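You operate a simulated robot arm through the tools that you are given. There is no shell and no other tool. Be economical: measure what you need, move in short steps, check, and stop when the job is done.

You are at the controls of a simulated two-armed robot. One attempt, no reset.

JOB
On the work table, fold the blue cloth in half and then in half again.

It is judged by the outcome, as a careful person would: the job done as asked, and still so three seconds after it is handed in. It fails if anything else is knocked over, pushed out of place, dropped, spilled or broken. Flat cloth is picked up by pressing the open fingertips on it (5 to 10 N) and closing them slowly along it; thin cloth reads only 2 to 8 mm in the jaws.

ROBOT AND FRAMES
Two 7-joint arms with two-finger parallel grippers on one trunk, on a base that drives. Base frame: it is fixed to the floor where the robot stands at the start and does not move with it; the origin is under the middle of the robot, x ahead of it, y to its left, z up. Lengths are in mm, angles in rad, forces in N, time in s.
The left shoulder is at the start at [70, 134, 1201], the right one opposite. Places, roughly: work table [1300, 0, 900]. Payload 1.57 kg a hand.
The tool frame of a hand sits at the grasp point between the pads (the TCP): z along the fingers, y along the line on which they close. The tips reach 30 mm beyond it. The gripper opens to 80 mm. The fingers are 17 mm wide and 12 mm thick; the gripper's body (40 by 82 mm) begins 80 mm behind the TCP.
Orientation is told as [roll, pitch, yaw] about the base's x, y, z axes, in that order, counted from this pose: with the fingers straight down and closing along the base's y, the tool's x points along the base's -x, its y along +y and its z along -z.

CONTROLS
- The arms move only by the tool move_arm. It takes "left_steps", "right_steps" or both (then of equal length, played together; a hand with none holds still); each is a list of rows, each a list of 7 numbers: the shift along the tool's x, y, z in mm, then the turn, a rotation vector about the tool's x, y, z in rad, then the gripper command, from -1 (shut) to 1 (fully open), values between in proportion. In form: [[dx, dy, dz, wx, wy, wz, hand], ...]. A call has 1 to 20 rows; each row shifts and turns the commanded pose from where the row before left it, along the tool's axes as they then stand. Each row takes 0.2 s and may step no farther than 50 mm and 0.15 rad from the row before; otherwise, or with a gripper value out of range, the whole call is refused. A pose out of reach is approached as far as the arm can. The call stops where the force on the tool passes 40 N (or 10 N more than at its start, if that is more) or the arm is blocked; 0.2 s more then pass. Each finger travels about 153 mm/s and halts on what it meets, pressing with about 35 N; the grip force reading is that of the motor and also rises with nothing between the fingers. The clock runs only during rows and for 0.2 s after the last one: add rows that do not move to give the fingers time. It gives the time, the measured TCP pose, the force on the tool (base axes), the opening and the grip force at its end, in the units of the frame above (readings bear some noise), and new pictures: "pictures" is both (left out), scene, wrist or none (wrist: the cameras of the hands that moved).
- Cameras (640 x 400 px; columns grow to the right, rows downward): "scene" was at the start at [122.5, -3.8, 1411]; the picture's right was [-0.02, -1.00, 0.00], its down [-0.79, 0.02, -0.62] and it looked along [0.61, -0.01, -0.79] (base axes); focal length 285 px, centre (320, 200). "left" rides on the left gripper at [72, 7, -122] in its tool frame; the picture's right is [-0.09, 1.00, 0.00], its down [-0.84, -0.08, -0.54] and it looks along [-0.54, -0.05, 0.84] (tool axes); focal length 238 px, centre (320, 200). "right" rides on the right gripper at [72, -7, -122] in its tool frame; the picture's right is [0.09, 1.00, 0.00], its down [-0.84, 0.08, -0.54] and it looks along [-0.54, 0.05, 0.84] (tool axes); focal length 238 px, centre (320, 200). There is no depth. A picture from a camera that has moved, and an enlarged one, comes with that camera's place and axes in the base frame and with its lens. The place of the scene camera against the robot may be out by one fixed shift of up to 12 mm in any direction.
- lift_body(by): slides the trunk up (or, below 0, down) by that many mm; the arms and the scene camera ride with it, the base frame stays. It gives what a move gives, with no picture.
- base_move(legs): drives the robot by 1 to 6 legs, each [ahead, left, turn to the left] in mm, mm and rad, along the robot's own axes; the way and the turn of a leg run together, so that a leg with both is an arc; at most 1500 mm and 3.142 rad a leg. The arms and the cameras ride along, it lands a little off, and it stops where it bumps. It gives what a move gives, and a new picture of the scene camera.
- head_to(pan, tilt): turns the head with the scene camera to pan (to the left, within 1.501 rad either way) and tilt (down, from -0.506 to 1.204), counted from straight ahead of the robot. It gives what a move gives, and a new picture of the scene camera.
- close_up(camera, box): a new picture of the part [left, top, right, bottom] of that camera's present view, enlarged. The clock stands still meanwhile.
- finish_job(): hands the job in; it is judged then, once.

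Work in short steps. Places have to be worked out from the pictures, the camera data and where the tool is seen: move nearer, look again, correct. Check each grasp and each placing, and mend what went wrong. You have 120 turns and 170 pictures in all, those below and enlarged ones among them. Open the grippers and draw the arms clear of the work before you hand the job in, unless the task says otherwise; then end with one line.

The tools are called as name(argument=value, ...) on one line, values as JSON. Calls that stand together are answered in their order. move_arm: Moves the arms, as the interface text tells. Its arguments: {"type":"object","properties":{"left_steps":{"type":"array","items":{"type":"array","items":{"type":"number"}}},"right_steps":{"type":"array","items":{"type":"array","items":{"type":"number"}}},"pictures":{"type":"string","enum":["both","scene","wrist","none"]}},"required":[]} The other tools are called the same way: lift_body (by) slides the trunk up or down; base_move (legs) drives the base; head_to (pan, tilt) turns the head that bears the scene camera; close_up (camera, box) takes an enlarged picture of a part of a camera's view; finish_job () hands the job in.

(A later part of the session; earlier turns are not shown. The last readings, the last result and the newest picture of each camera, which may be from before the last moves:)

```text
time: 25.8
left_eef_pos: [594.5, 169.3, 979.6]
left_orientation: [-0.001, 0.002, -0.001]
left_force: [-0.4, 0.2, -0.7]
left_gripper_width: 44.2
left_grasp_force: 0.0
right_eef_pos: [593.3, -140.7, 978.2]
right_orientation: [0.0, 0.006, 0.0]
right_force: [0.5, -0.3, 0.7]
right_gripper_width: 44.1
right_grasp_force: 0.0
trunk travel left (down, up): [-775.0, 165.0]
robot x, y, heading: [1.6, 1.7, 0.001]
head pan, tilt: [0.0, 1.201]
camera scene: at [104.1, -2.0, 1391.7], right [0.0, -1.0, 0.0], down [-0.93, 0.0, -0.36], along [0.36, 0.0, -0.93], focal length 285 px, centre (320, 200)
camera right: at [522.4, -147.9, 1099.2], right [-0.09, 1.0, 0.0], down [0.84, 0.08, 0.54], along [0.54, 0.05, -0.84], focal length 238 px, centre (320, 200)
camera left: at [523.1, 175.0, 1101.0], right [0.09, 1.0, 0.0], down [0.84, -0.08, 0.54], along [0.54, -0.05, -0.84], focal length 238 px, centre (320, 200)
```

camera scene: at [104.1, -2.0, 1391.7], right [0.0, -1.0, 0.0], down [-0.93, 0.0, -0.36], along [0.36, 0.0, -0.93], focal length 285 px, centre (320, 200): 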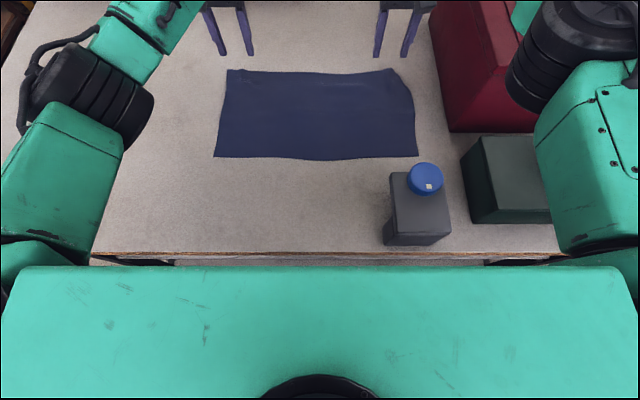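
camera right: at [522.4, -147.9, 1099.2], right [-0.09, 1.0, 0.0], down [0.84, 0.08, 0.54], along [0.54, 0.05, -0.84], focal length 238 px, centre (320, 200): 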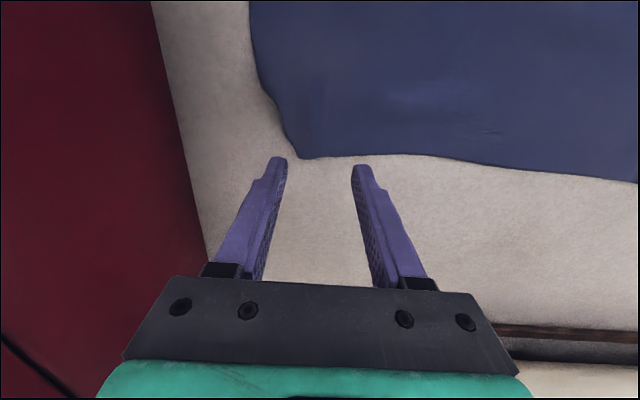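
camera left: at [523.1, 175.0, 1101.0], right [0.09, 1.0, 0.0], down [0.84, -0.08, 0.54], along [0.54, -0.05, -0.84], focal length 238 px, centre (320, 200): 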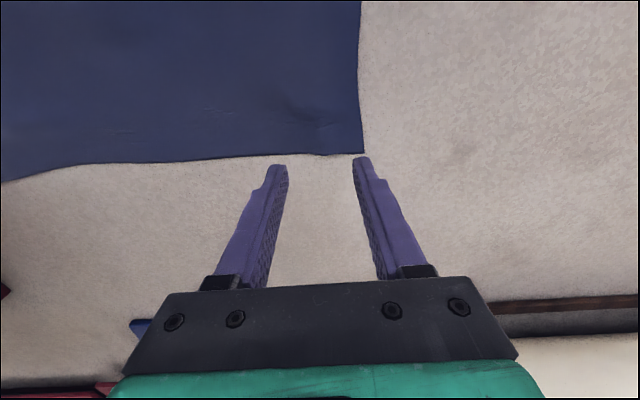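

The cloth is flat again. I'll yaw both hands 90° so the fingers close along x.

move_arm(left_steps=[[0, 0, 0, 0, 0, 0.1428, -0.25], [0, 0, 0, 0, 0, 0.1428, -0.25], [0, 0, 0, 0, 0, 0.1428, -0.25], [0, 0, 0, 0, 0, 0.1428, -0.25], [0, 0, 0, 0, 0, 0.1428, -0.25], [0, 0, 0, 0, 0, 0.1428, -0.25], [0, 0, 0, 0, 0, 0.1428, -0.25], [0, 0, 0, 0, 0, 0.1428, -0.25], [0, 0, 0, 0, 0, 0.1428, -0.25], [0, 0, 0, 0, 0, 0.1428, -0.25], [0, 0, 0, 0, 0, 0.1428, -0.25], [0, 0, 0, 0, 0, 0, -0.25]], right_steps=[[0, 0, 0, 0, 0, -0.1428, -0.25], [0, 0, 0, 0, 0, -0.1428, -0.25], [0, 0, 0, 0, 0, -0.1428, -0.25], [0, 0, 0, 0, 0, -0.1428, -0.25], [0, 0, 0, 0, 0, -0.1428, -0.25], [0, 0, 0, 0, 0, -0.1428, -0.25], [0, 0, 0, 0, 0, -0.1428, -0.25], [0, 0, 0, 0, 0, -0.1428, -0.25], [0, 0, 0, 0, 0, -0.1428, -0.25], [0, 0, 0, 0, 0, -0.1428, -0.25], [0, 0, 0, 0, 0, -0.1428, -0.25], [0, 0, 0, 0, 0, 0, -0.25]])

```text
time: 28.4
left_eef_pos: [593.3, 168.3, 979.7]
left_orientation: [0.001, -0.001, -1.574]
left_force: [-0.3, 0.5, 0.6]
left_gripper_width: 29.9
left_grasp_force: 0.2
right_eef_pos: [508.7, -158.0, 975.5]
right_orientation: [0.0, 0.004, 0.388]
right_force: [-0.2, 0.1, 0.1]
right_gripper_width: 30.0
right_grasp_force: 0.0
right hand out of reach, approached as far as the arm can: row 1, 2, 3, 4, 5, 6, 7, 8, 9, 10, 11
trunk travel left (down, up): [-775.0, 165.0]
robot x, y, heading: [-0.5, 3.9, 0.001]
head pan, tilt: [0.0, 1.201]
camera scene: at [103.5, -1.9, 1391.8], right [0.0, -1.0, 0.0], down [-0.93, 0.0, -0.36], along [0.36, 0.0, -0.93], focal length 285 px, centre (320, 200)
camera right: at [446.0, -191.1, 1097.5], right [-0.46, 0.89, 0.0], down [0.75, 0.39, 0.54], along [0.48, 0.25, -0.84], focal length 238 px, centre (320, 200)
camera left: at [601.7, 240.5, 1100.4], right [1.0, -0.1, 0.0], down [-0.08, -0.84, 0.54], along [-0.05, -0.54, -0.84], focal length 238 px, centre (320, 200)
```

scene: 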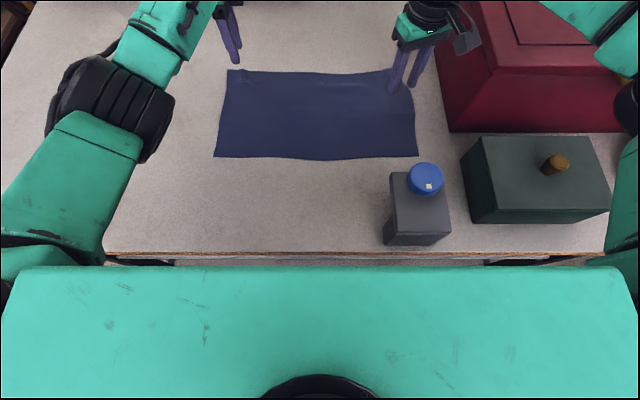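
right: 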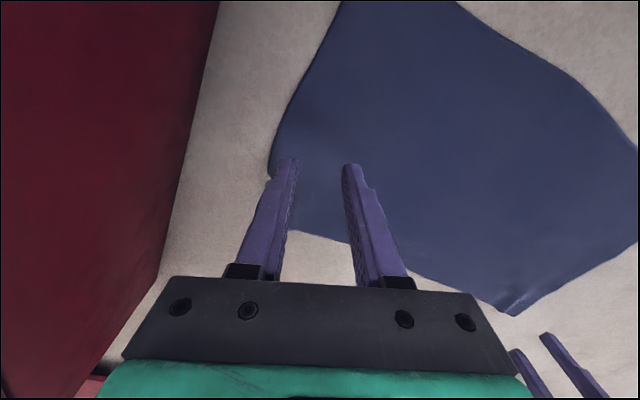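
left: 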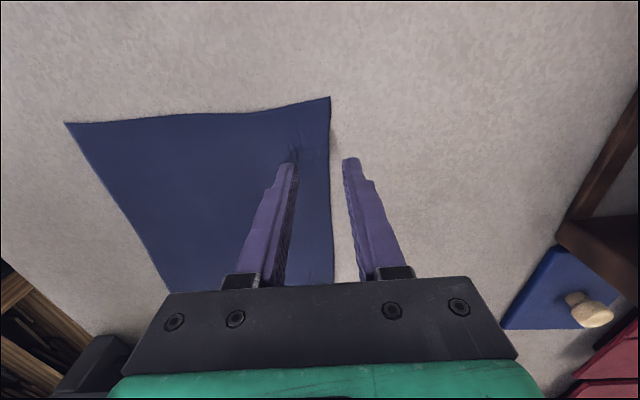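

The left hand yawed fine, but the right can't turn that way. I'll turn the right the other way, same sense as the left.

move_arm(right_steps=[[0, 0, 0, 0, 0, 0.14, -0.25], [0, 0, 0, 0, 0, 0.14, -0.25], [0, 0, 0, 0, 0, 0.14, -0.25], [0, 0, 0, 0, 0, 0.14, -0.25], [0, 0, 0, 0, 0, 0.14, -0.25], [0, 0, 0, 0, 0, 0.14, -0.25], [0, 0, 0, 0, 0, 0.14, -0.25], [0, 0, 0, 0, 0, 0.14, -0.25], [0, 0, 0, 0, 0, 0.14, -0.25], [0, 0, 0, 0, 0, 0.14, -0.25], [0, 0, 0, 0, 0, 0.14, -0.25], [0, 0, 0, 0, 0, 0.14, -0.25], [0, 0, 0, 0, 0, 0.14, -0.25], [0, 0, 0, 0, 0, 0.14, -0.25], [0, 0, 0, 0, 0, 0, -0.25]], pictures="wrist")

```text
time: 31.6
left_eef_pos: [594.4, 168.5, 980.0]
left_orientation: [0.001, -0.001, -1.572]
left_force: [-0.2, 0.3, 1.1]
left_gripper_width: 29.9
left_grasp_force: 0.1
right_eef_pos: [510.3, -157.2, 976.4]
right_orientation: [-0.004, -0.002, -1.575]
right_force: [-0.5, 0.4, 0.2]
right_gripper_width: 30.0
right_grasp_force: 0.1
trunk travel left (down, up): [-775.0, 165.0]
robot x, y, heading: [-1.4, 1.3, -0.002]
head pan, tilt: [0.0, 1.201]
camera right: at [504.3, -85.9, 1097.6], right [1.0, 0.09, 0.0], down [0.08, -0.84, 0.54], along [0.05, -0.54, -0.84], focal length 238 px, centre (320, 200)
```

right: 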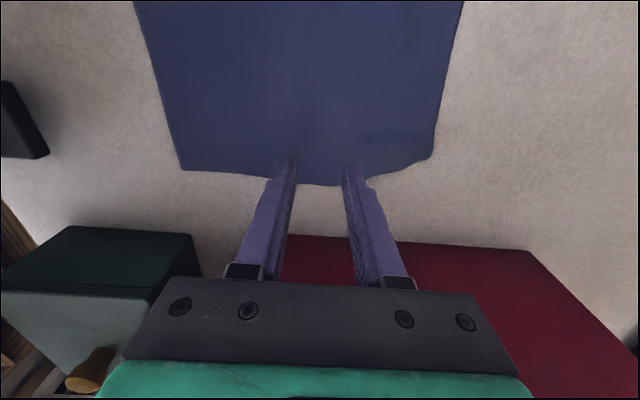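

Both hands now close along x, with the far edge at x ≈ 605–607. I'll position both with the outer finger just inside that edge and lower to z ≈ 945.

move_arm(left_steps=[[6, -8, 0, 0, 0, 0, -0.25], [6, -9, 10, 0, 0, 0, -0.25], [0, 0, 25, 0, 0, 0, -0.25], [0, 0, 0, 0, 0, 0, -0.25]], right_steps=[[9, 34, 0, 0, 0, 0, -0.25], [10, 34, 6, 0, 0, 0, -0.25], [0, 0, 25, 0, 0, 0, -0.25], [0, 0, 0, 0, 0, 0, -0.25]], pictures="wrist")

```text
time: 32.6
left_eef_pos: [576.2, 180.7, 944.9]
left_orientation: [0.001, -0.001, -1.572]
left_force: [-0.1, -0.1, 0.2]
left_gripper_width: 30.2
left_grasp_force: 0.0
right_eef_pos: [579.2, -140.4, 945.6]
right_orientation: [-0.001, 0.0, -1.573]
right_force: [0.4, -0.8, -0.9]
right_gripper_width: 30.2
right_grasp_force: 0.0
trunk travel left (down, up): [-775.0, 165.0]
robot x, y, heading: [-0.8, -0.3, 0.002]
head pan, tilt: [0.0, 1.201]
camera right: at [571.6, -67.8, 1066.1], right [1.0, 0.09, 0.0], down [0.08, -0.84, 0.54], along [0.05, -0.54, -0.84], focal length 238 px, centre (320, 200)
camera left: at [584.1, 253.3, 1065.2], right [1.0, -0.09, 0.0], down [-0.08, -0.84, 0.54], along [-0.05, -0.54, -0.84], focal length 238 px, centre (320, 200)
```

right: 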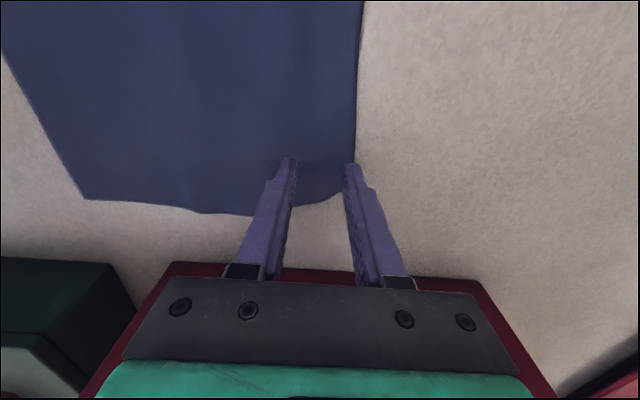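
left: 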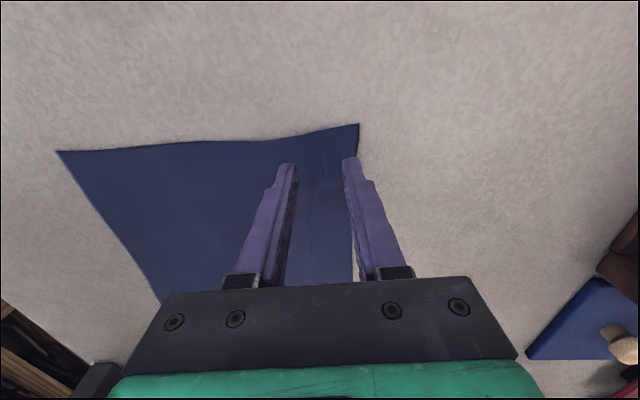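

Alignment is good. I'll shift the right inward by 8 mm and press down lightly.

move_arm(left_steps=[[0, 0, 8, 0, 0, 0, -0.25], [0, 0, 6, 0, 0, 0, -0.25], [0, 0, 1.5, 0, 0, 0, -0.25], [0, 0, 0, 0, 0, 0, -0.25]], right_steps=[[8, 0, 8, 0, 0, 0, -0.25], [0, 0, 6, 0, 0, 0, -0.25], [0, 0, 2, 0, 0, 0, -0.25], [0, 0, 0, 0, 0, 0, -0.25]], pictures="wrist")

```text
time: 33.6
left_eef_pos: [575.4, 180.2, 931.6]
left_orientation: [0.004, 0.001, -1.572]
left_force: [1.4, 1.0, 6.7]
left_gripper_width: 29.6
left_grasp_force: 0.1
right_eef_pos: [575.6, -131.3, 932.3]
right_orientation: [0.004, 0.001, -1.574]
right_force: [3.8, -2.9, 16.8]
right_gripper_width: 30.7
right_grasp_force: 0.4
trunk travel left (down, up): [-775.0, 165.0]
robot x, y, heading: [0.9, 0.3, 0.006]
head pan, tilt: [0.0, 1.201]
camera right: at [569.5, -59.3, 1052.9], right [1.0, 0.09, 0.0], down [0.07, -0.84, 0.54], along [0.05, -0.54, -0.84], focal length 238 px, centre (320, 200)
camera left: at [582.3, 252.4, 1052.5], right [1.0, -0.09, 0.0], down [-0.08, -0.84, 0.54], along [-0.05, -0.54, -0.84], focal length 238 px, centre (320, 200)
```

right: 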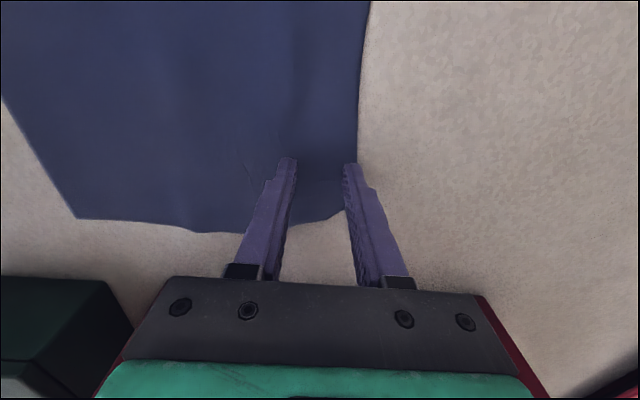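
left: 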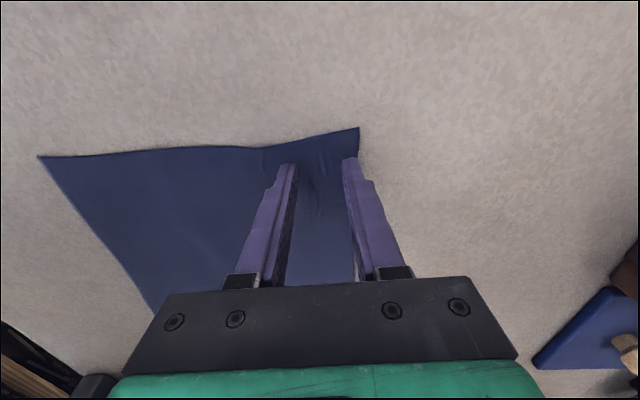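

Forces are about right, and I'll add 2 mm on the left. Then close slowly, since the fingers are positioned at the edge.

move_arm(left_steps=[[0, 0, 1.8, 0, 0, 0, -0.25], [0, 0, 0, 0, 0, 0, -0.35], [0, 0, 0, 0, 0, 0, -0.45], [0, 0, 0, 0, 0, 0, -0.55], [0, 0, 0, 0, 0, 0, -0.65], [0, 0, 0, 0, 0, 0, -0.75], [0, 0, 0, 0, 0, 0, -0.85], [0, 0, 0, 0, 0, 0, -0.95], [0, 0, 0, 0, 0, 0, -1], [0, 0, 0, 0, 0, 0, -1], [0, 0, 0, 0, 0, 0, -1]], right_steps=[[0, 0, -0.5, 0, 0, 0, -0.25], [0, 0, 0, 0, 0, 0, -0.35], [0, 0, 0, 0, 0, 0, -0.45], [0, 0, 0, 0, 0, 0, -0.55], [0, 0, 0, 0, 0, 0, -0.65], [0, 0, 0, 0, 0, 0, -0.75], [0, 0, 0, 0, 0, 0, -0.85], [0, 0, 0, 0, 0, 0, -0.95], [0, 0, 0, 0, 0, 0, -1], [0, 0, 0, 0, 0, 0, -1], [0, 0, 0, 0, 0, 0, -1]], pictures="wrist")

```text
time: 36.0
left_eef_pos: [573.4, 179.6, 930.9]
left_orientation: [0.005, 0.0, -1.571]
left_force: [-2.2, 0.0, 26.1]
left_gripper_width: 2.4
left_grasp_force: 23.8
right_eef_pos: [572.8, -131.7, 931.4]
right_orientation: [0.001, 0.0, -1.573]
right_force: [0.4, 0.8, 1.4]
right_gripper_width: 2.4
right_grasp_force: 23.9
trunk travel left (down, up): [-775.0, 165.0]
robot x, y, heading: [2.2, -2.0, 0.001]
head pan, tilt: [0.0, 1.201]
camera right: at [566.5, -59.8, 1053.2], right [1.0, 0.09, 0.0], down [0.07, -0.84, 0.54], along [0.05, -0.54, -0.84], focal length 238 px, centre (320, 200)
camera left: at [580.0, 252.0, 1052.3], right [1.0, -0.09, 0.01], down [-0.08, -0.84, 0.54], along [-0.05, -0.54, -0.84], focal length 238 px, centre (320, 200)
```

right: 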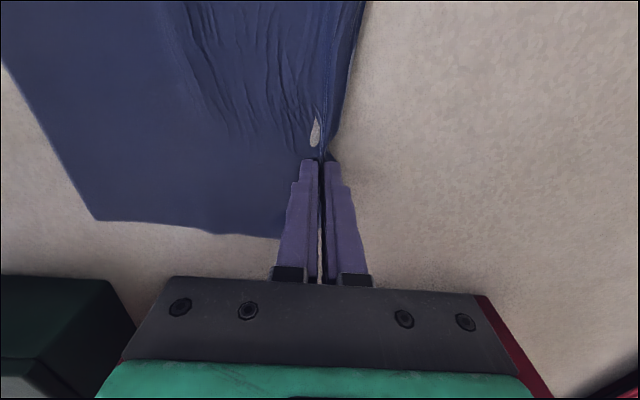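
left: 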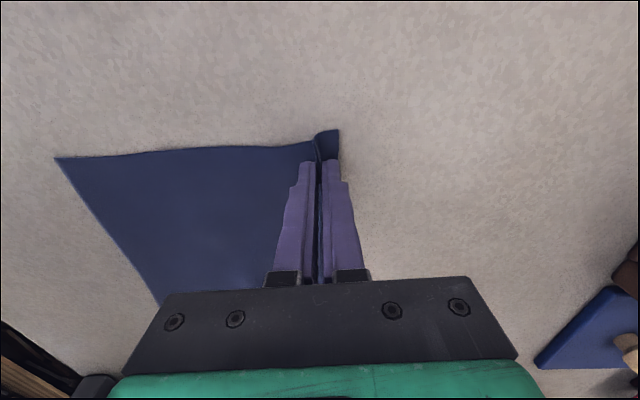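

Both hands are gripped along the edge (2.4 mm each). The near edge is at x ≈ 392, so the crease should come at about 504. I'll carry the edge over while tilting the fingers so the cloth leaves forward from the tips.

move_arm(left_steps=[[0, -4.5, -21, 0, 0, 0, -1], [0, -4.5, -17, 0, 0, 0, -1], [0, -13.8, -13.7, -0.05, 0, 0, -1], [0, -13.8, -13.7, -0.05, 0, 0, -1], [0, -18.3, -6.8, -0.075, 0, 0, -1], [0, -18.3, -6.8, -0.075, 0, 0, -1], [0, -19.7, -1.6, -0.075, 0, 0, -1], [0, -19.7, -1.6, -0.075, 0, 0, -1], [0, 0, 0, 0, 0, 0, -1]], right_steps=[[0, -4.5, -17, 0, 0, 0, -1], [0, -4.5, -17, 0, 0, 0, -1], [0, -13.8, -13.7, -0.05, 0, 0, -1], [0, -13.8, -13.7, -0.05, 0, 0, -1], [0, -18.3, -6.8, -0.075, 0, 0, -1], [0, -18.3, -6.8, -0.075, 0, 0, -1], [0, -19.7, -1.6, -0.075, 0, 0, -1], [0, -19.7, -1.6, -0.075, 0, 0, -1], [0, 0, 0, 0, 0, 0, -1]])

```text
time: 38.0
left_eef_pos: [464.4, 179.2, 992.3]
left_orientation: [0.399, 0.001, -1.572]
left_force: [-0.1, -0.1, 0.0]
left_gripper_width: 2.2
left_grasp_force: 23.6
right_eef_pos: [462.8, -131.5, 990.1]
right_orientation: [0.398, 0.001, -1.574]
right_force: [0.4, 0.3, 0.0]
right_gripper_width: 2.1
right_grasp_force: 23.7
trunk travel left (down, up): [-775.0, 165.0]
robot x, y, heading: [0.3, 0.5, -0.004]
head pan, tilt: [0.0, 1.201]
camera scene: at [104.6, -2.0, 1391.7], right [0.0, -1.0, 0.0], down [-0.93, 0.0, -0.36], along [0.36, 0.0, -0.93], focal length 285 px, centre (320, 200)
camera right: at [410.8, -59.4, 1099.8], right [0.92, 0.09, 0.39], down [-0.14, -0.84, 0.53], along [0.37, -0.54, -0.76], focal length 238 px, centre (320, 200)
camera left: at [423.2, 251.8, 1106.4], right [0.92, -0.09, 0.39], down [-0.28, -0.84, 0.47], along [0.28, -0.54, -0.79], focal length 238 px, centre (320, 200)
```

scene: 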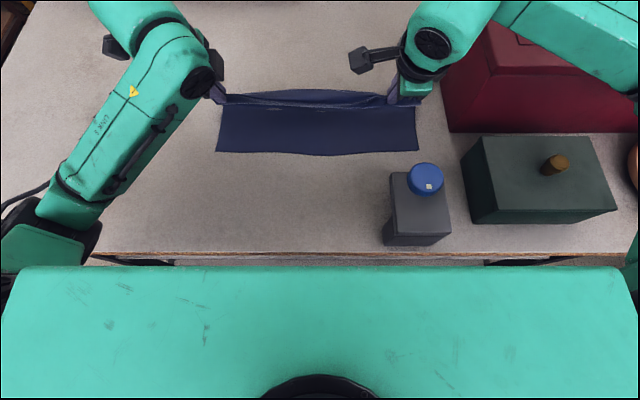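
right: 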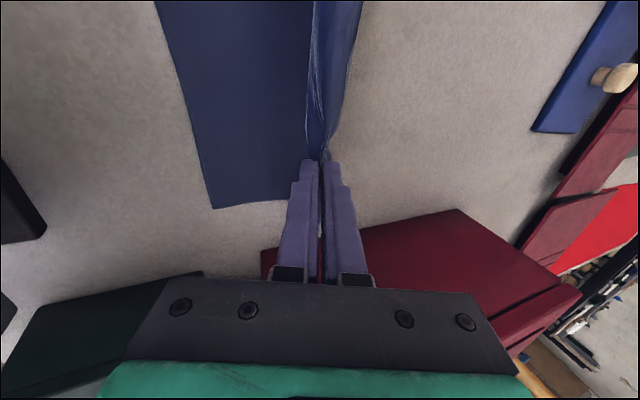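
left: 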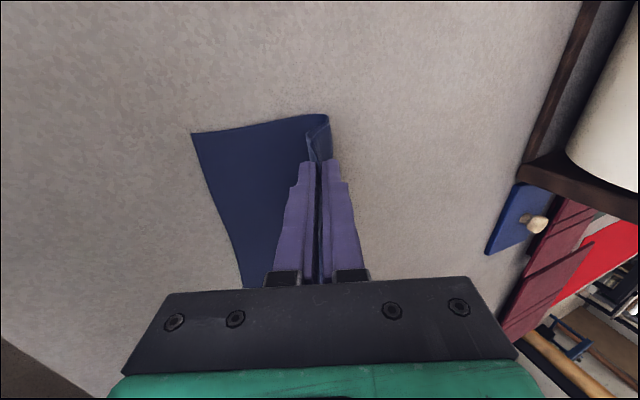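

The flap departs cleanly from the tips with no curl, and the near edge stays at x ≈ 391. I'll continue down the arc.

move_arm(left_steps=[[0, -19, 5.4, -0.075, 0, 0, -1], [0, -19, 5.4, -0.075, 0, 0, -1], [0, -12, 8, -0.05, 0, 0, -1], [0, -12, 6, -0.05, 0, 0, -1], [0, 0, 0, 0, 0, 0, -1]], right_steps=[[0, -19, 5.4, -0.075, 0, 0, -1], [0, -19, 5.4, -0.075, 0, 0, -1], [0, -12, 8, -0.05, 0, 0, -1], [0, -12, 6, -0.05, 0, 0, -1], [0, 0, 0, 0, 0, 0, -1]])

```text
time: 39.2
left_eef_pos: [423.2, 180.5, 943.2]
left_orientation: [0.649, -0.001, -1.572]
left_force: [-0.2, -0.1, 0.0]
left_gripper_width: 2.3
left_grasp_force: 24.2
right_eef_pos: [420.0, -130.4, 940.5]
right_orientation: [0.648, 0.001, -1.573]
right_force: [0.4, 0.3, 0.0]
right_gripper_width: 2.2
right_grasp_force: 24.1
trunk travel left (down, up): [-775.0, 165.0]
robot x, y, heading: [0.3, -1.5, -0.003]
head pan, tilt: [0.0, 1.201]
camera scene: at [103.8, -2.0, 1391.8], right [0.0, -1.0, 0.0], down [-0.93, 0.0, -0.36], along [0.36, 0.0, -0.93], focal length 285 px, centre (320, 200)
camera right: at [342.1, -58.7, 1032.7], right [0.79, 0.09, 0.6], down [-0.27, -0.84, 0.48], along [0.55, -0.54, -0.64], focal length 238 px, centre (320, 200)
camera left: at [354.4, 252.1, 1042.4], right [0.79, -0.09, 0.6], down [-0.39, -0.84, 0.38], along [0.47, -0.54, -0.7], focal length 238 px, centre (320, 200)
```

scene: 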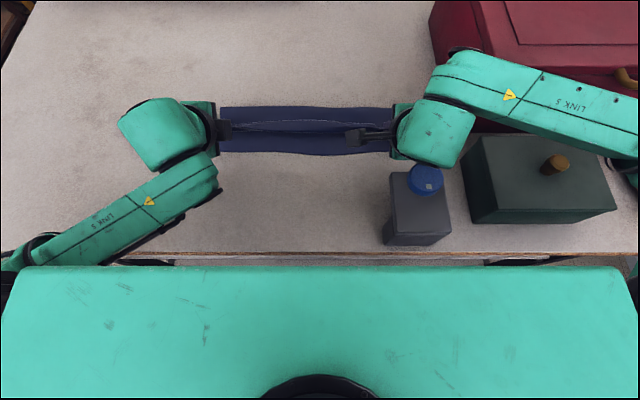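
right: 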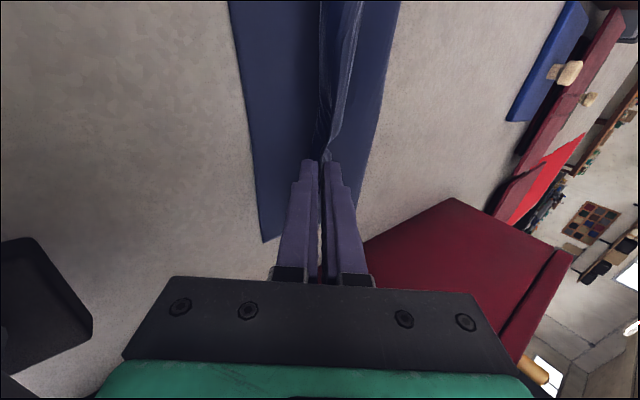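
left: 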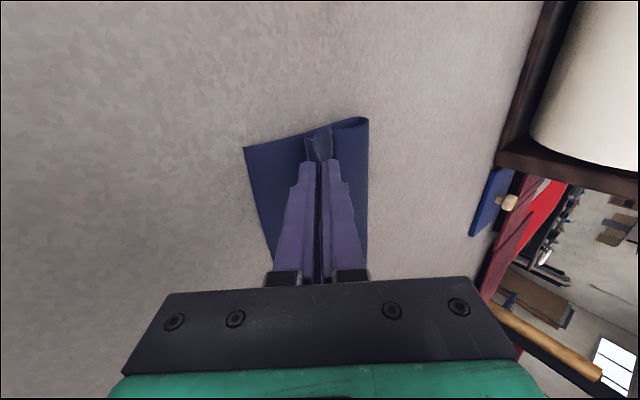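

close_up(camera="scene", box=[200, 90, 440, 180])

close_up(camera="right", box=[220, 0, 440, 260])

close_up(camera="left", box=[220, 90, 420, 290])

```text
2.67 times, centred on (320, 135) of scene
camera zoom: at [103.8, -2.0, 1391.8], right [0.0, -1.0, 0.0], down [-0.93, 0.0, -0.36], along [0.36, 0.0, -0.93], focal length 761 px, centre (320, 373)
```

zoom: 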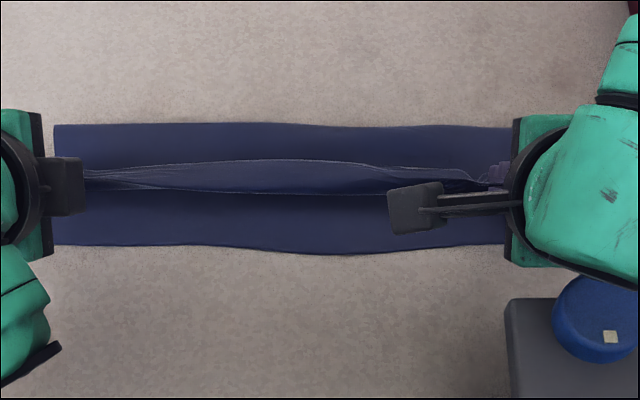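

```text
1.54 times, centred on (330, 130) of right
camera zoom: at [342.1, -58.7, 1032.7], right [0.79, 0.09, 0.6], down [-0.27, -0.84, 0.48], along [0.55, -0.54, -0.64], focal length 367 px, centre (305, 308)
```

zoom: 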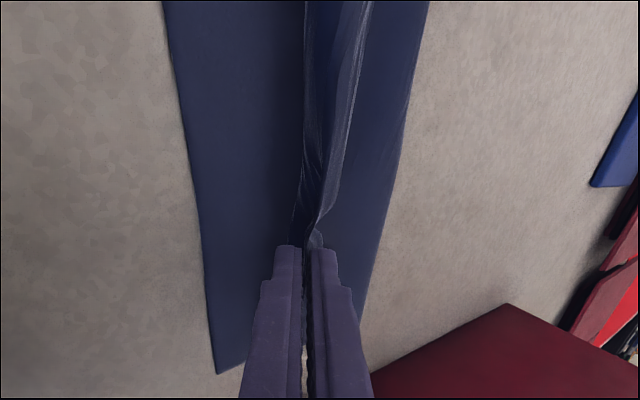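

```text
2.00 times, centred on (320, 190) of left
camera zoom: at [354.4, 252.1, 1042.4], right [0.79, -0.09, 0.6], down [-0.39, -0.84, 0.38], along [0.47, -0.54, -0.7], focal length 477 px, centre (320, 220)
```

zoom: 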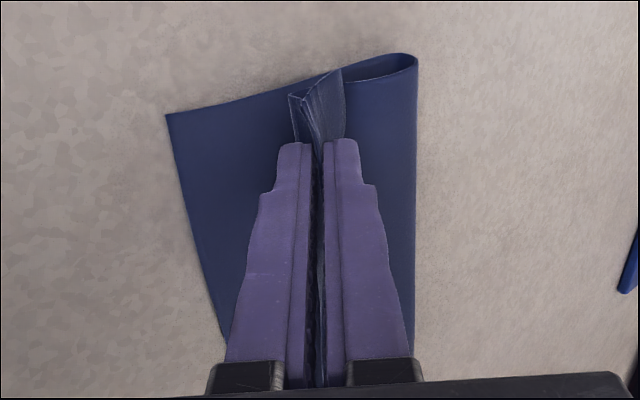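

The crease is ideal (x ≈ 502 against a near edge at 391), but the lip still points forward. I'll rotate both hands about the tips so the fingers point back toward the robot and the edge faces it, doing half of the rotation first.

move_arm(left_steps=[[0, 4.6, 0, 0.139, 0, 0, -1], [0, 4.6, -0.6, 0.139, 0, 0, -1], [0, 4.4, -1.2, 0.139, 0, 0, -1], [0, 4.2, -1.9, 0.139, 0, 0, -1], [0, 3.9, 0, 0.139, 0, 0, -1], [0, 0, 0, 0, 0, 0, -1]], right_steps=[[0, 4.6, 0, 0.139, 0, 0, -1], [0, 4.6, -0.6, 0.139, 0, 0, -1], [0, 4.4, -1.2, 0.139, 0, 0, -1], [0, 4.2, -1.9, 0.139, 0, 0, -1], [0, 3.9, 0, 0.139, 0, 0, -1], [0, 0, 0, 0, 0, 0, -1]], pictures="scene")

```text
time: 40.6
left_eef_pos: [438.8, 180.0, 952.9]
left_orientation: [-0.046, 0.001, -1.571]
left_force: [0.2, -0.7, 0.1]
left_gripper_width: 2.3
left_grasp_force: 23.9
right_eef_pos: [438.3, -130.3, 953.3]
right_orientation: [-0.045, 0.0, -1.571]
right_force: [0.5, 0.4, 0.4]
right_gripper_width: 2.0
right_grasp_force: 23.9
trunk travel left (down, up): [-775.0, 165.0]
robot x, y, heading: [1.9, 1.6, 0.006]
head pan, tilt: [0.0, 1.201]
camera scene: at [102.0, -2.0, 1391.9], right [0.0, -1.0, 0.0], down [-0.93, 0.0, -0.36], along [0.36, 0.0, -0.93], focal length 285 px, centre (320, 200)
```

scene: 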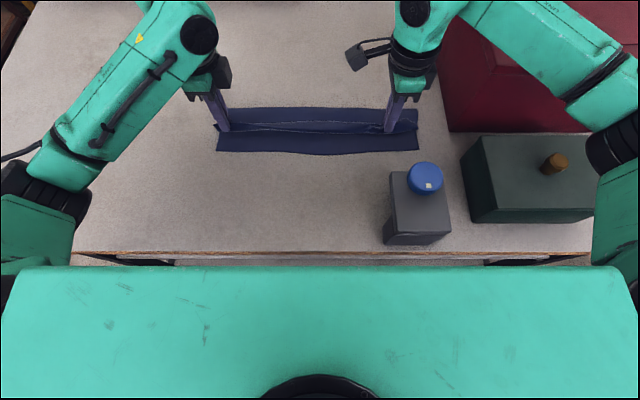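

Going well; I'll continue the rotation.

move_arm(left_steps=[[0, 3.9, -0.4, 0.139, 0, 0, -1], [0, 4.2, 0.5, 0.139, 0, 0, -1], [0, 4.2, -0.1, 0.139, 0, 0, -1], [0, 4.1, -0.7, 0.139, 0, 0, -1], [0, 4, -1, 0.139, 0, 0, -1], [0, 0, 0, 0, 0, 0, -1]], right_steps=[[0, 3.9, -0.4, 0.139, 0, 0, -1], [0, 4.2, 0.5, 0.139, 0, 0, -1], [0, 4.2, -0.1, 0.139, 0, 0, -1], [0, 4.1, -0.7, 0.139, 0, 0, -1], [0, 4, -1, 0.139, 0, 0, -1], [0, 0, 0, 0, 0, 0, -1]])

```text
time: 42.0
left_eef_pos: [458.0, 181.2, 950.1]
left_orientation: [-0.739, -0.003, -1.571]
left_force: [-1.1, 0.3, -0.1]
left_gripper_width: 2.4
left_grasp_force: 23.9
right_eef_pos: [449.7, -128.8, 948.8]
right_orientation: [-0.715, 0.002, -1.562]
right_force: [-0.1, -0.1, 0.0]
right_gripper_width: 2.8
right_grasp_force: 23.9
right hand out of reach, approached as far as the arm can: row 5
trunk travel left (down, up): [-775.0, 165.0]
robot x, y, heading: [-0.6, 0.5, -0.002]
head pan, tilt: [0.0, 1.201]
camera scene: at [102.1, -2.3, 1392.0], right [0.0, -1.0, 0.0], down [-0.93, 0.0, -0.36], along [0.36, 0.0, -0.93], focal length 285 px, centre (320, 200)
camera right: at [524.8, -56.8, 1044.4], right [0.75, 0.1, -0.65], down [0.42, -0.83, 0.36], along [-0.51, -0.54, -0.67], focal length 238 px, centre (320, 200)
camera left: at [546.4, 252.0, 1034.6], right [0.74, -0.09, -0.67], down [0.31, -0.84, 0.45], along [-0.6, -0.54, -0.59], focal length 238 px, centre (320, 200)
```

scene: 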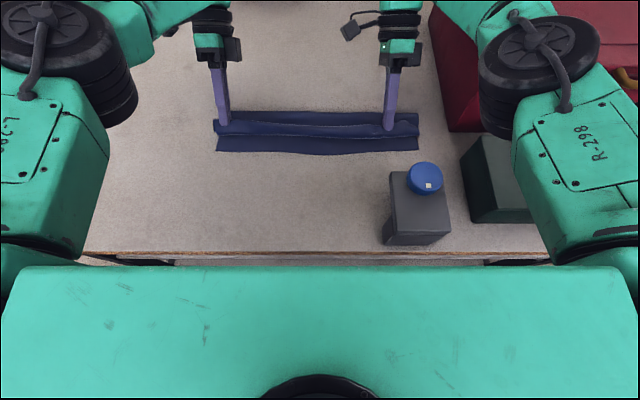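
right: 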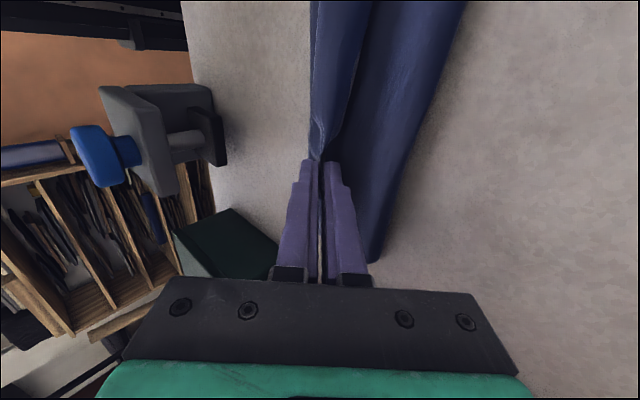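
left: 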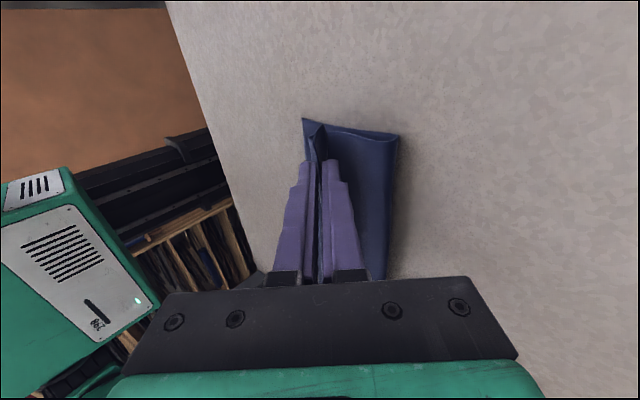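

close_up(camera="left", box=[260, 100, 420, 200])

close_up(camera="scene", box=[200, 90, 440, 180])

```text
4.00 times, centred on (340, 150) of left
camera zoom: at [546.4, 252.0, 1034.6], right [0.74, -0.09, -0.67], down [0.31, -0.84, 0.45], along [-0.6, -0.54, -0.59], focal length 953 px, centre (240, 400)
```

zoom: 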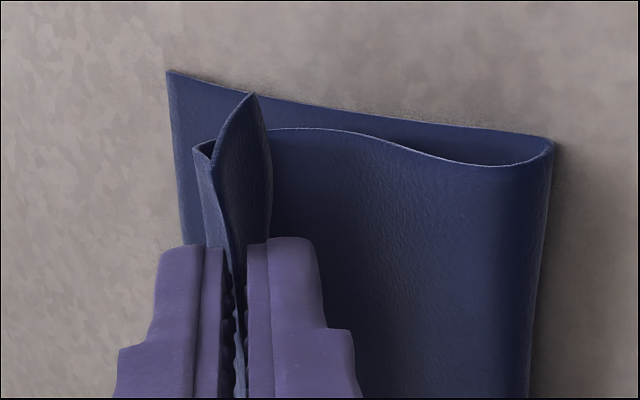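

```text
2.67 times, centred on (320, 135) of scene
camera zoom: at [102.1, -2.3, 1392.0], right [0.0, -1.0, 0.0], down [-0.93, 0.0, -0.36], along [0.36, 0.0, -0.93], focal length 761 px, centre (320, 373)
```

zoom: 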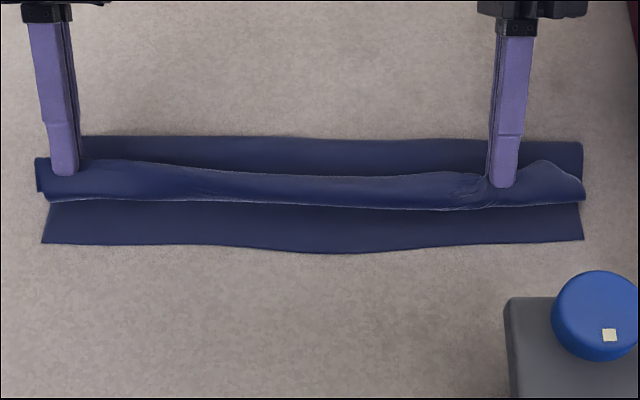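

The flap is in position with the lip on top. I'll open both hands and retract along the fingers so the edge can spring free, then inspect.

move_arm(left_steps=[[0, 0, 0, 0, 0, 0, -0.2], [0, 0, 0, 0, 0, 0, 0], [0, 0, -20, 0, 0, 0, 0], [0, 0, -40, 0, 0, 0, 0], [0, 0, -40, 0, 0, 0, 0], [0, 0, 0, 0, 0, 0, 0]], right_steps=[[0, 0, 0, 0, 0, 0, -0.2], [0, 0, 0, 0, 0, 0, 0], [0, 0, -20, 0, 0, 0, 0], [0, 0, -40, 0, 0, 0, 0], [0, 0, -40, 0, 0, 0, 0], [0, 0, 0, 0, 0, 0, 0]], pictures="both")

```text
time: 43.4
left_eef_pos: [465.7, 163.4, 1010.3]
left_orientation: [-0.74, 0.0, -1.574]
left_force: [0.0, -0.7, -0.2]
left_gripper_width: 40.0
left_grasp_force: 0.1
left hand out of reach, approached as far as the arm can: row 3, 4, 5
right_eef_pos: [450.3, -127.8, 1007.6]
right_orientation: [-0.74, 0.001, -1.573]
right_force: [0.6, 0.0, 0.6]
right_gripper_width: 40.0
right_grasp_force: 0.1
right hand out of reach, approached as far as the arm can: row 3, 4, 5
trunk travel left (down, up): [-775.0, 165.0]
robot x, y, heading: [1.2, -2.5, 0.005]
head pan, tilt: [0.0, 1.201]
camera scene: at [104.4, -1.8, 1391.7], right [0.0, -1.0, 0.0], down [-0.93, 0.0, -0.36], along [0.36, 0.0, -0.93], focal length 285 px, centre (320, 200)
camera right: at [528.9, -55.8, 1101.8], right [0.74, 0.09, -0.67], down [0.42, -0.84, 0.35], along [-0.53, -0.54, -0.65], focal length 238 px, centre (320, 200)
camera left: at [552.9, 235.1, 1094.8], right [0.74, -0.09, -0.67], down [0.31, -0.84, 0.45], along [-0.6, -0.54, -0.59], focal length 238 px, centre (320, 200)
```

scene: 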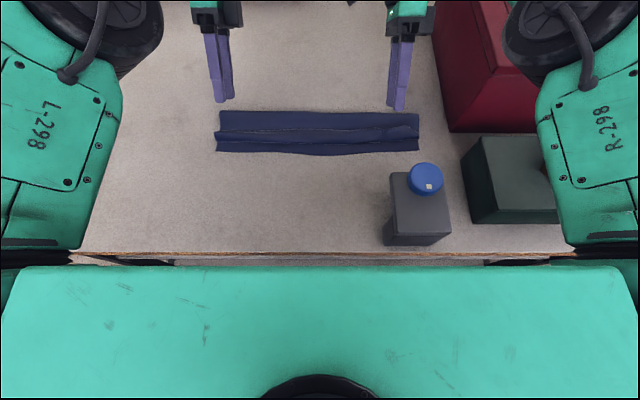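
right: 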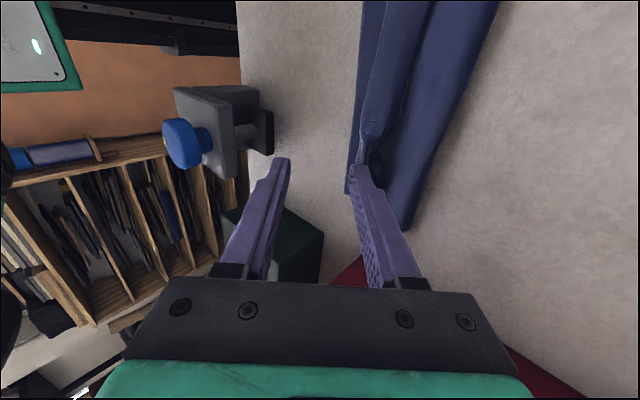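
left: 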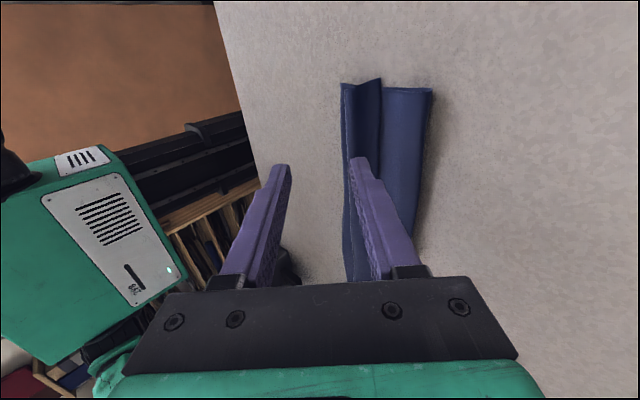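

close_up(camera="scene", box=[200, 95, 440, 170])

close_up(camera="left", box=[310, 60, 450, 180])

```text
2.67 times, centred on (320, 132) of scene
camera zoom: at [104.4, -1.8, 1391.7], right [0.0, -1.0, 0.0], down [-0.93, 0.0, -0.36], along [0.36, 0.0, -0.93], focal length 761 px, centre (320, 380)
```

zoom: 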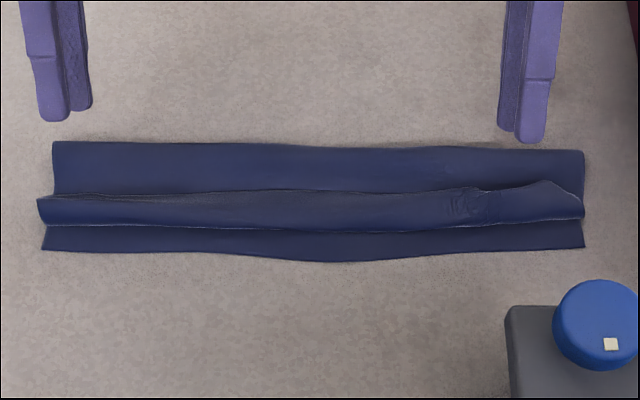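

```text
3.33 times, centred on (380, 120) of left
camera zoom: at [552.9, 235.1, 1094.8], right [0.74, -0.09, -0.67], down [0.31, -0.84, 0.45], along [-0.6, -0.54, -0.59], focal length 794 px, centre (120, 467)
```

zoom: 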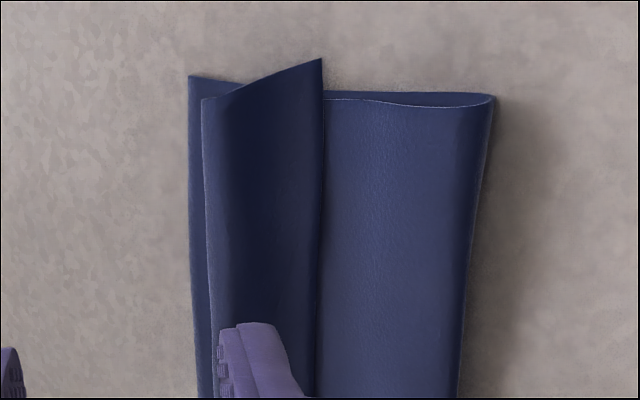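

The crease and bottom are good: near edge ≈ 396, crease ≈ 492. But the last ~35 mm of the flap is turned back on top, pointing forward and curling up. I'll use the closed fingertips, tilted, as a shovel to flip it toward the robot. First I reorient.

move_arm(left_steps=[[-15, 0, 0, -0.13, 0, 0, -0.6], [-15, 5, 0, -0.13, 0, 0, -1], [0, 5, 0, -0.13, 0, 0, -1], [0, 10, 0, 0, 0, 0, -1], [0, 0, 0, 0, 0, 0, -1]], right_steps=[[0, 0, 0, -0.13, 0, 0, -0.6], [0, 15, 0, -0.13, 0, 0, -1], [0, 15, 0, -0.13, 0, 0, -1], [0, 10, 0, 0, 0, 0, -1], [0, 0, 0, 0, 0, 0, -1]], pictures="none")

```text
time: 44.6
left_eef_pos: [483.9, 132.5, 1002.6]
left_orientation: [-0.347, 0.0, -1.572]
left_force: [-0.3, -0.9, 0.0]
left_gripper_width: 0.2
left_grasp_force: 21.1
right_eef_pos: [484.6, -127.7, 988.5]
right_orientation: [-0.351, 0.001, -1.573]
right_force: [-0.2, 0.3, -0.2]
right_gripper_width: 0.0
right_grasp_force: 21.8
trunk travel left (down, up): [-775.0, 165.0]
robot x, y, heading: [-0.8, 2.7, 0.0]
head pan, tilt: [0.0, 1.201]
```

move_arm(left_steps=[[0, 0, 15, -0.125, 0, 0, -1], [0, 0, 15, -0.125, 0, 0, -1], [0, 0, 15, 0, 0, 0, -1], [0, 0, 0, 0, 0, 0, -1]], right_steps=[[0, 0, 10, -0.125, 0, 0, -1], [0, 0, 10, -0.125, 0, 0, -1], [0, 0, 10, 0, 0, 0, -1], [0, 0, 0, 0, 0, 0, -1]], pictures="both")

```text
time: 45.6
left_eef_pos: [471.9, 132.7, 958.9]
left_orientation: [-0.096, 0.0, -1.572]
left_force: [-0.6, -0.8, 0.4]
left_gripper_width: 0.0
left_grasp_force: 20.9
right_eef_pos: [478.5, -130.6, 958.9]
right_orientation: [-0.102, 0.0, -1.571]
right_force: [0.2, -0.1, 1.1]
right_gripper_width: 0.1
right_grasp_force: 21.4
trunk travel left (down, up): [-775.0, 165.0]
robot x, y, heading: [1.3, -2.2, -0.002]
head pan, tilt: [0.0, 1.201]
camera scene: at [103.1, -2.0, 1391.8], right [0.0, -1.0, 0.0], down [-0.93, 0.0, -0.36], along [0.36, 0.0, -0.93], focal length 285 px, centre (320, 200)
camera right: at [484.2, -57.5, 1081.0], right [0.99, 0.09, -0.1], down [0.13, -0.84, 0.53], along [-0.04, -0.54, -0.84], focal length 238 px, centre (320, 200)
camera left: at [491.8, 204.7, 1078.5], right [0.99, -0.09, -0.1], down [-0.02, -0.84, 0.55], along [-0.13, -0.54, -0.83], focal length 238 px, centre (320, 200)
```

scene: 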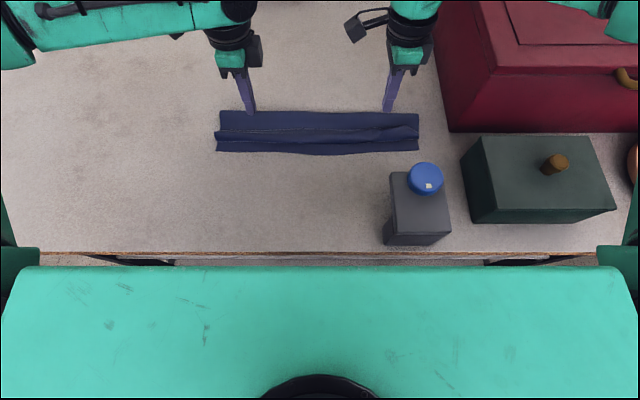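
right: 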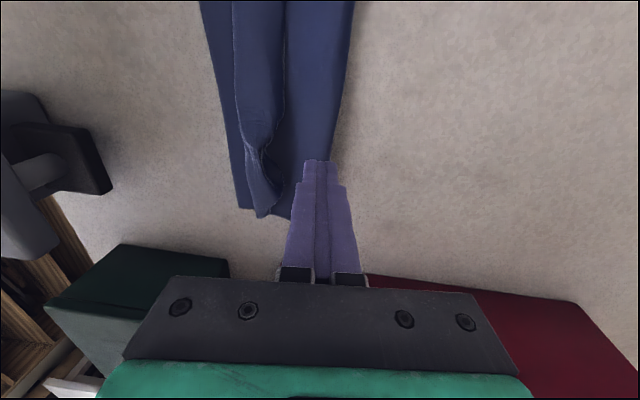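
left: 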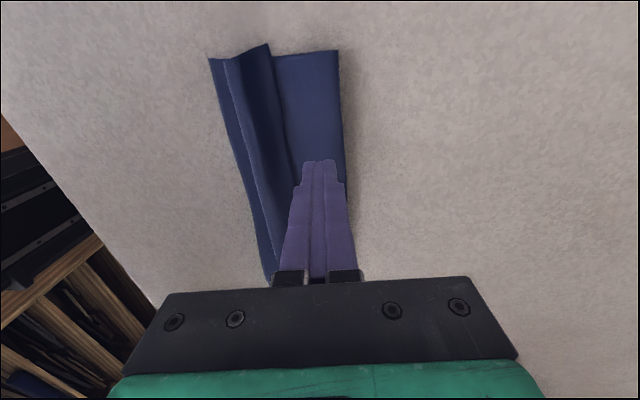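

close_up(camera="left", box=[190, 30, 370, 180])

close_up(camera="right", box=[190, 60, 370, 230])

```text
2.67 times, centred on (280, 105) of left
camera zoom: at [491.8, 204.7, 1078.5], right [0.99, -0.09, -0.1], down [-0.02, -0.84, 0.55], along [-0.13, -0.54, -0.83], focal length 636 px, centre (427, 453)
```

zoom: 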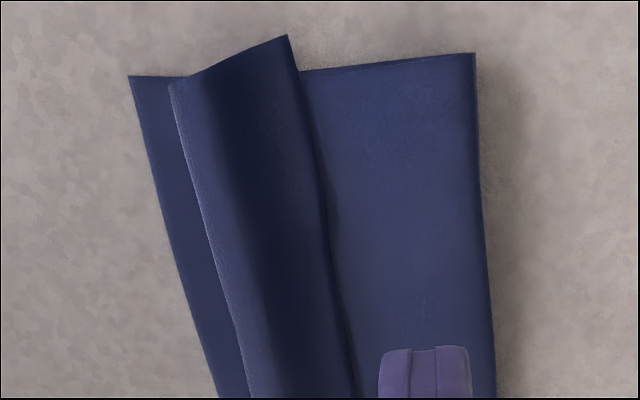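

```text
2.35 times, centred on (280, 145) of right
camera zoom: at [484.2, -57.5, 1081.0], right [0.99, 0.09, -0.1], down [0.13, -0.84, 0.53], along [-0.04, -0.54, -0.84], focal length 561 px, centre (414, 329)
```

zoom: 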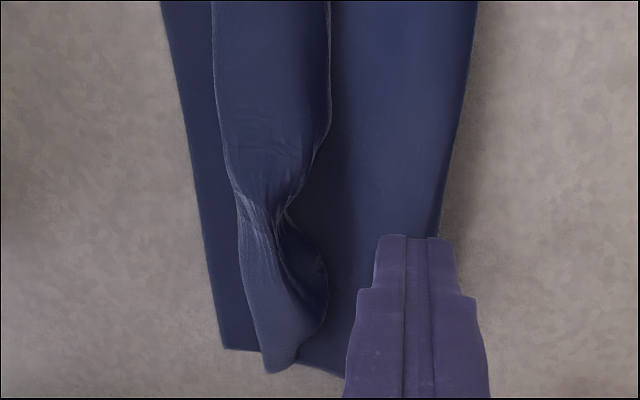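

The free edge is raised, with shadow beneath it. I'll lower the tips just behind it and sweep slowly toward the robot to flip it.

move_arm(left_steps=[[0, 4, 12, 0, 0, 0, -1], [0, 0, 8.5, 0, 0, 0, -1], [0, -8, 0, 0, 0, 0, -1], [0, -8, 0, 0, 0, 0, -1], [0, -8, 0, 0, 0, 0, -1], [0, -8, 0, 0, 0, 0, -1], [0, 0, 0, 0, 0, 0, -1]], right_steps=[[0, 2, 12, 0, 0, 0, -1], [0, 0, 8.5, 0, 0, 0, -1], [0, -8, 0, 0, 0, 0, -1], [0, -8, 0, 0, 0, 0, -1], [0, -8, 0, 0, 0, 0, -1], [0, -8, 0, 0, 0, 0, -1], [0, 0, 0, 0, 0, 0, -1]], pictures="both")

```text
time: 47.2
left_eef_pos: [442.7, 134.2, 941.0]
left_orientation: [-0.1, 0.0, -1.572]
left_force: [-0.4, -0.1, -0.1]
left_gripper_width: 0.1
left_grasp_force: 21.3
right_eef_pos: [444.6, -129.3, 941.0]
right_orientation: [-0.102, 0.0, -1.573]
right_force: [0.9, -0.5, -0.6]
right_gripper_width: 0.0
right_grasp_force: 20.9
trunk travel left (down, up): [-775.0, 165.0]
robot x, y, heading: [2.2, -0.3, -0.0]
head pan, tilt: [0.0, 1.201]
camera scene: at [103.7, -1.9, 1391.8], right [0.0, -1.0, 0.0], down [-0.93, 0.0, -0.36], along [0.36, 0.0, -0.93], focal length 285 px, centre (320, 200)
camera right: at [451.7, -57.1, 1062.9], right [0.99, 0.09, -0.1], down [0.13, -0.84, 0.53], along [-0.04, -0.54, -0.84], focal length 238 px, centre (320, 200)
camera left: at [462.5, 205.7, 1060.3], right [0.99, -0.09, -0.1], down [-0.02, -0.84, 0.55], along [-0.13, -0.54, -0.83], focal length 238 px, centre (320, 200)
```

scene: 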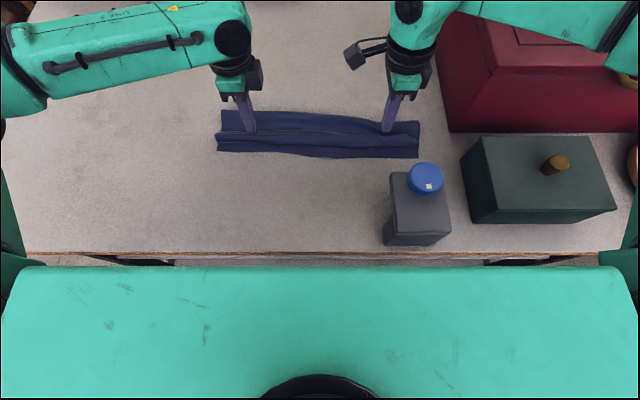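
right: 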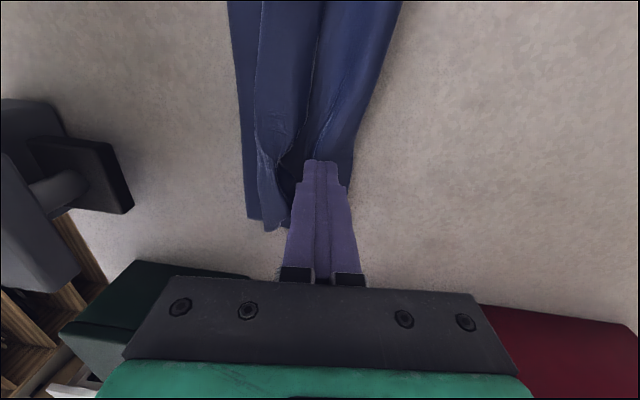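
left: 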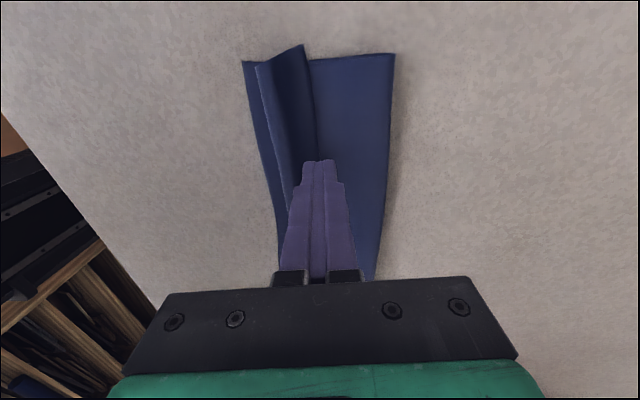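

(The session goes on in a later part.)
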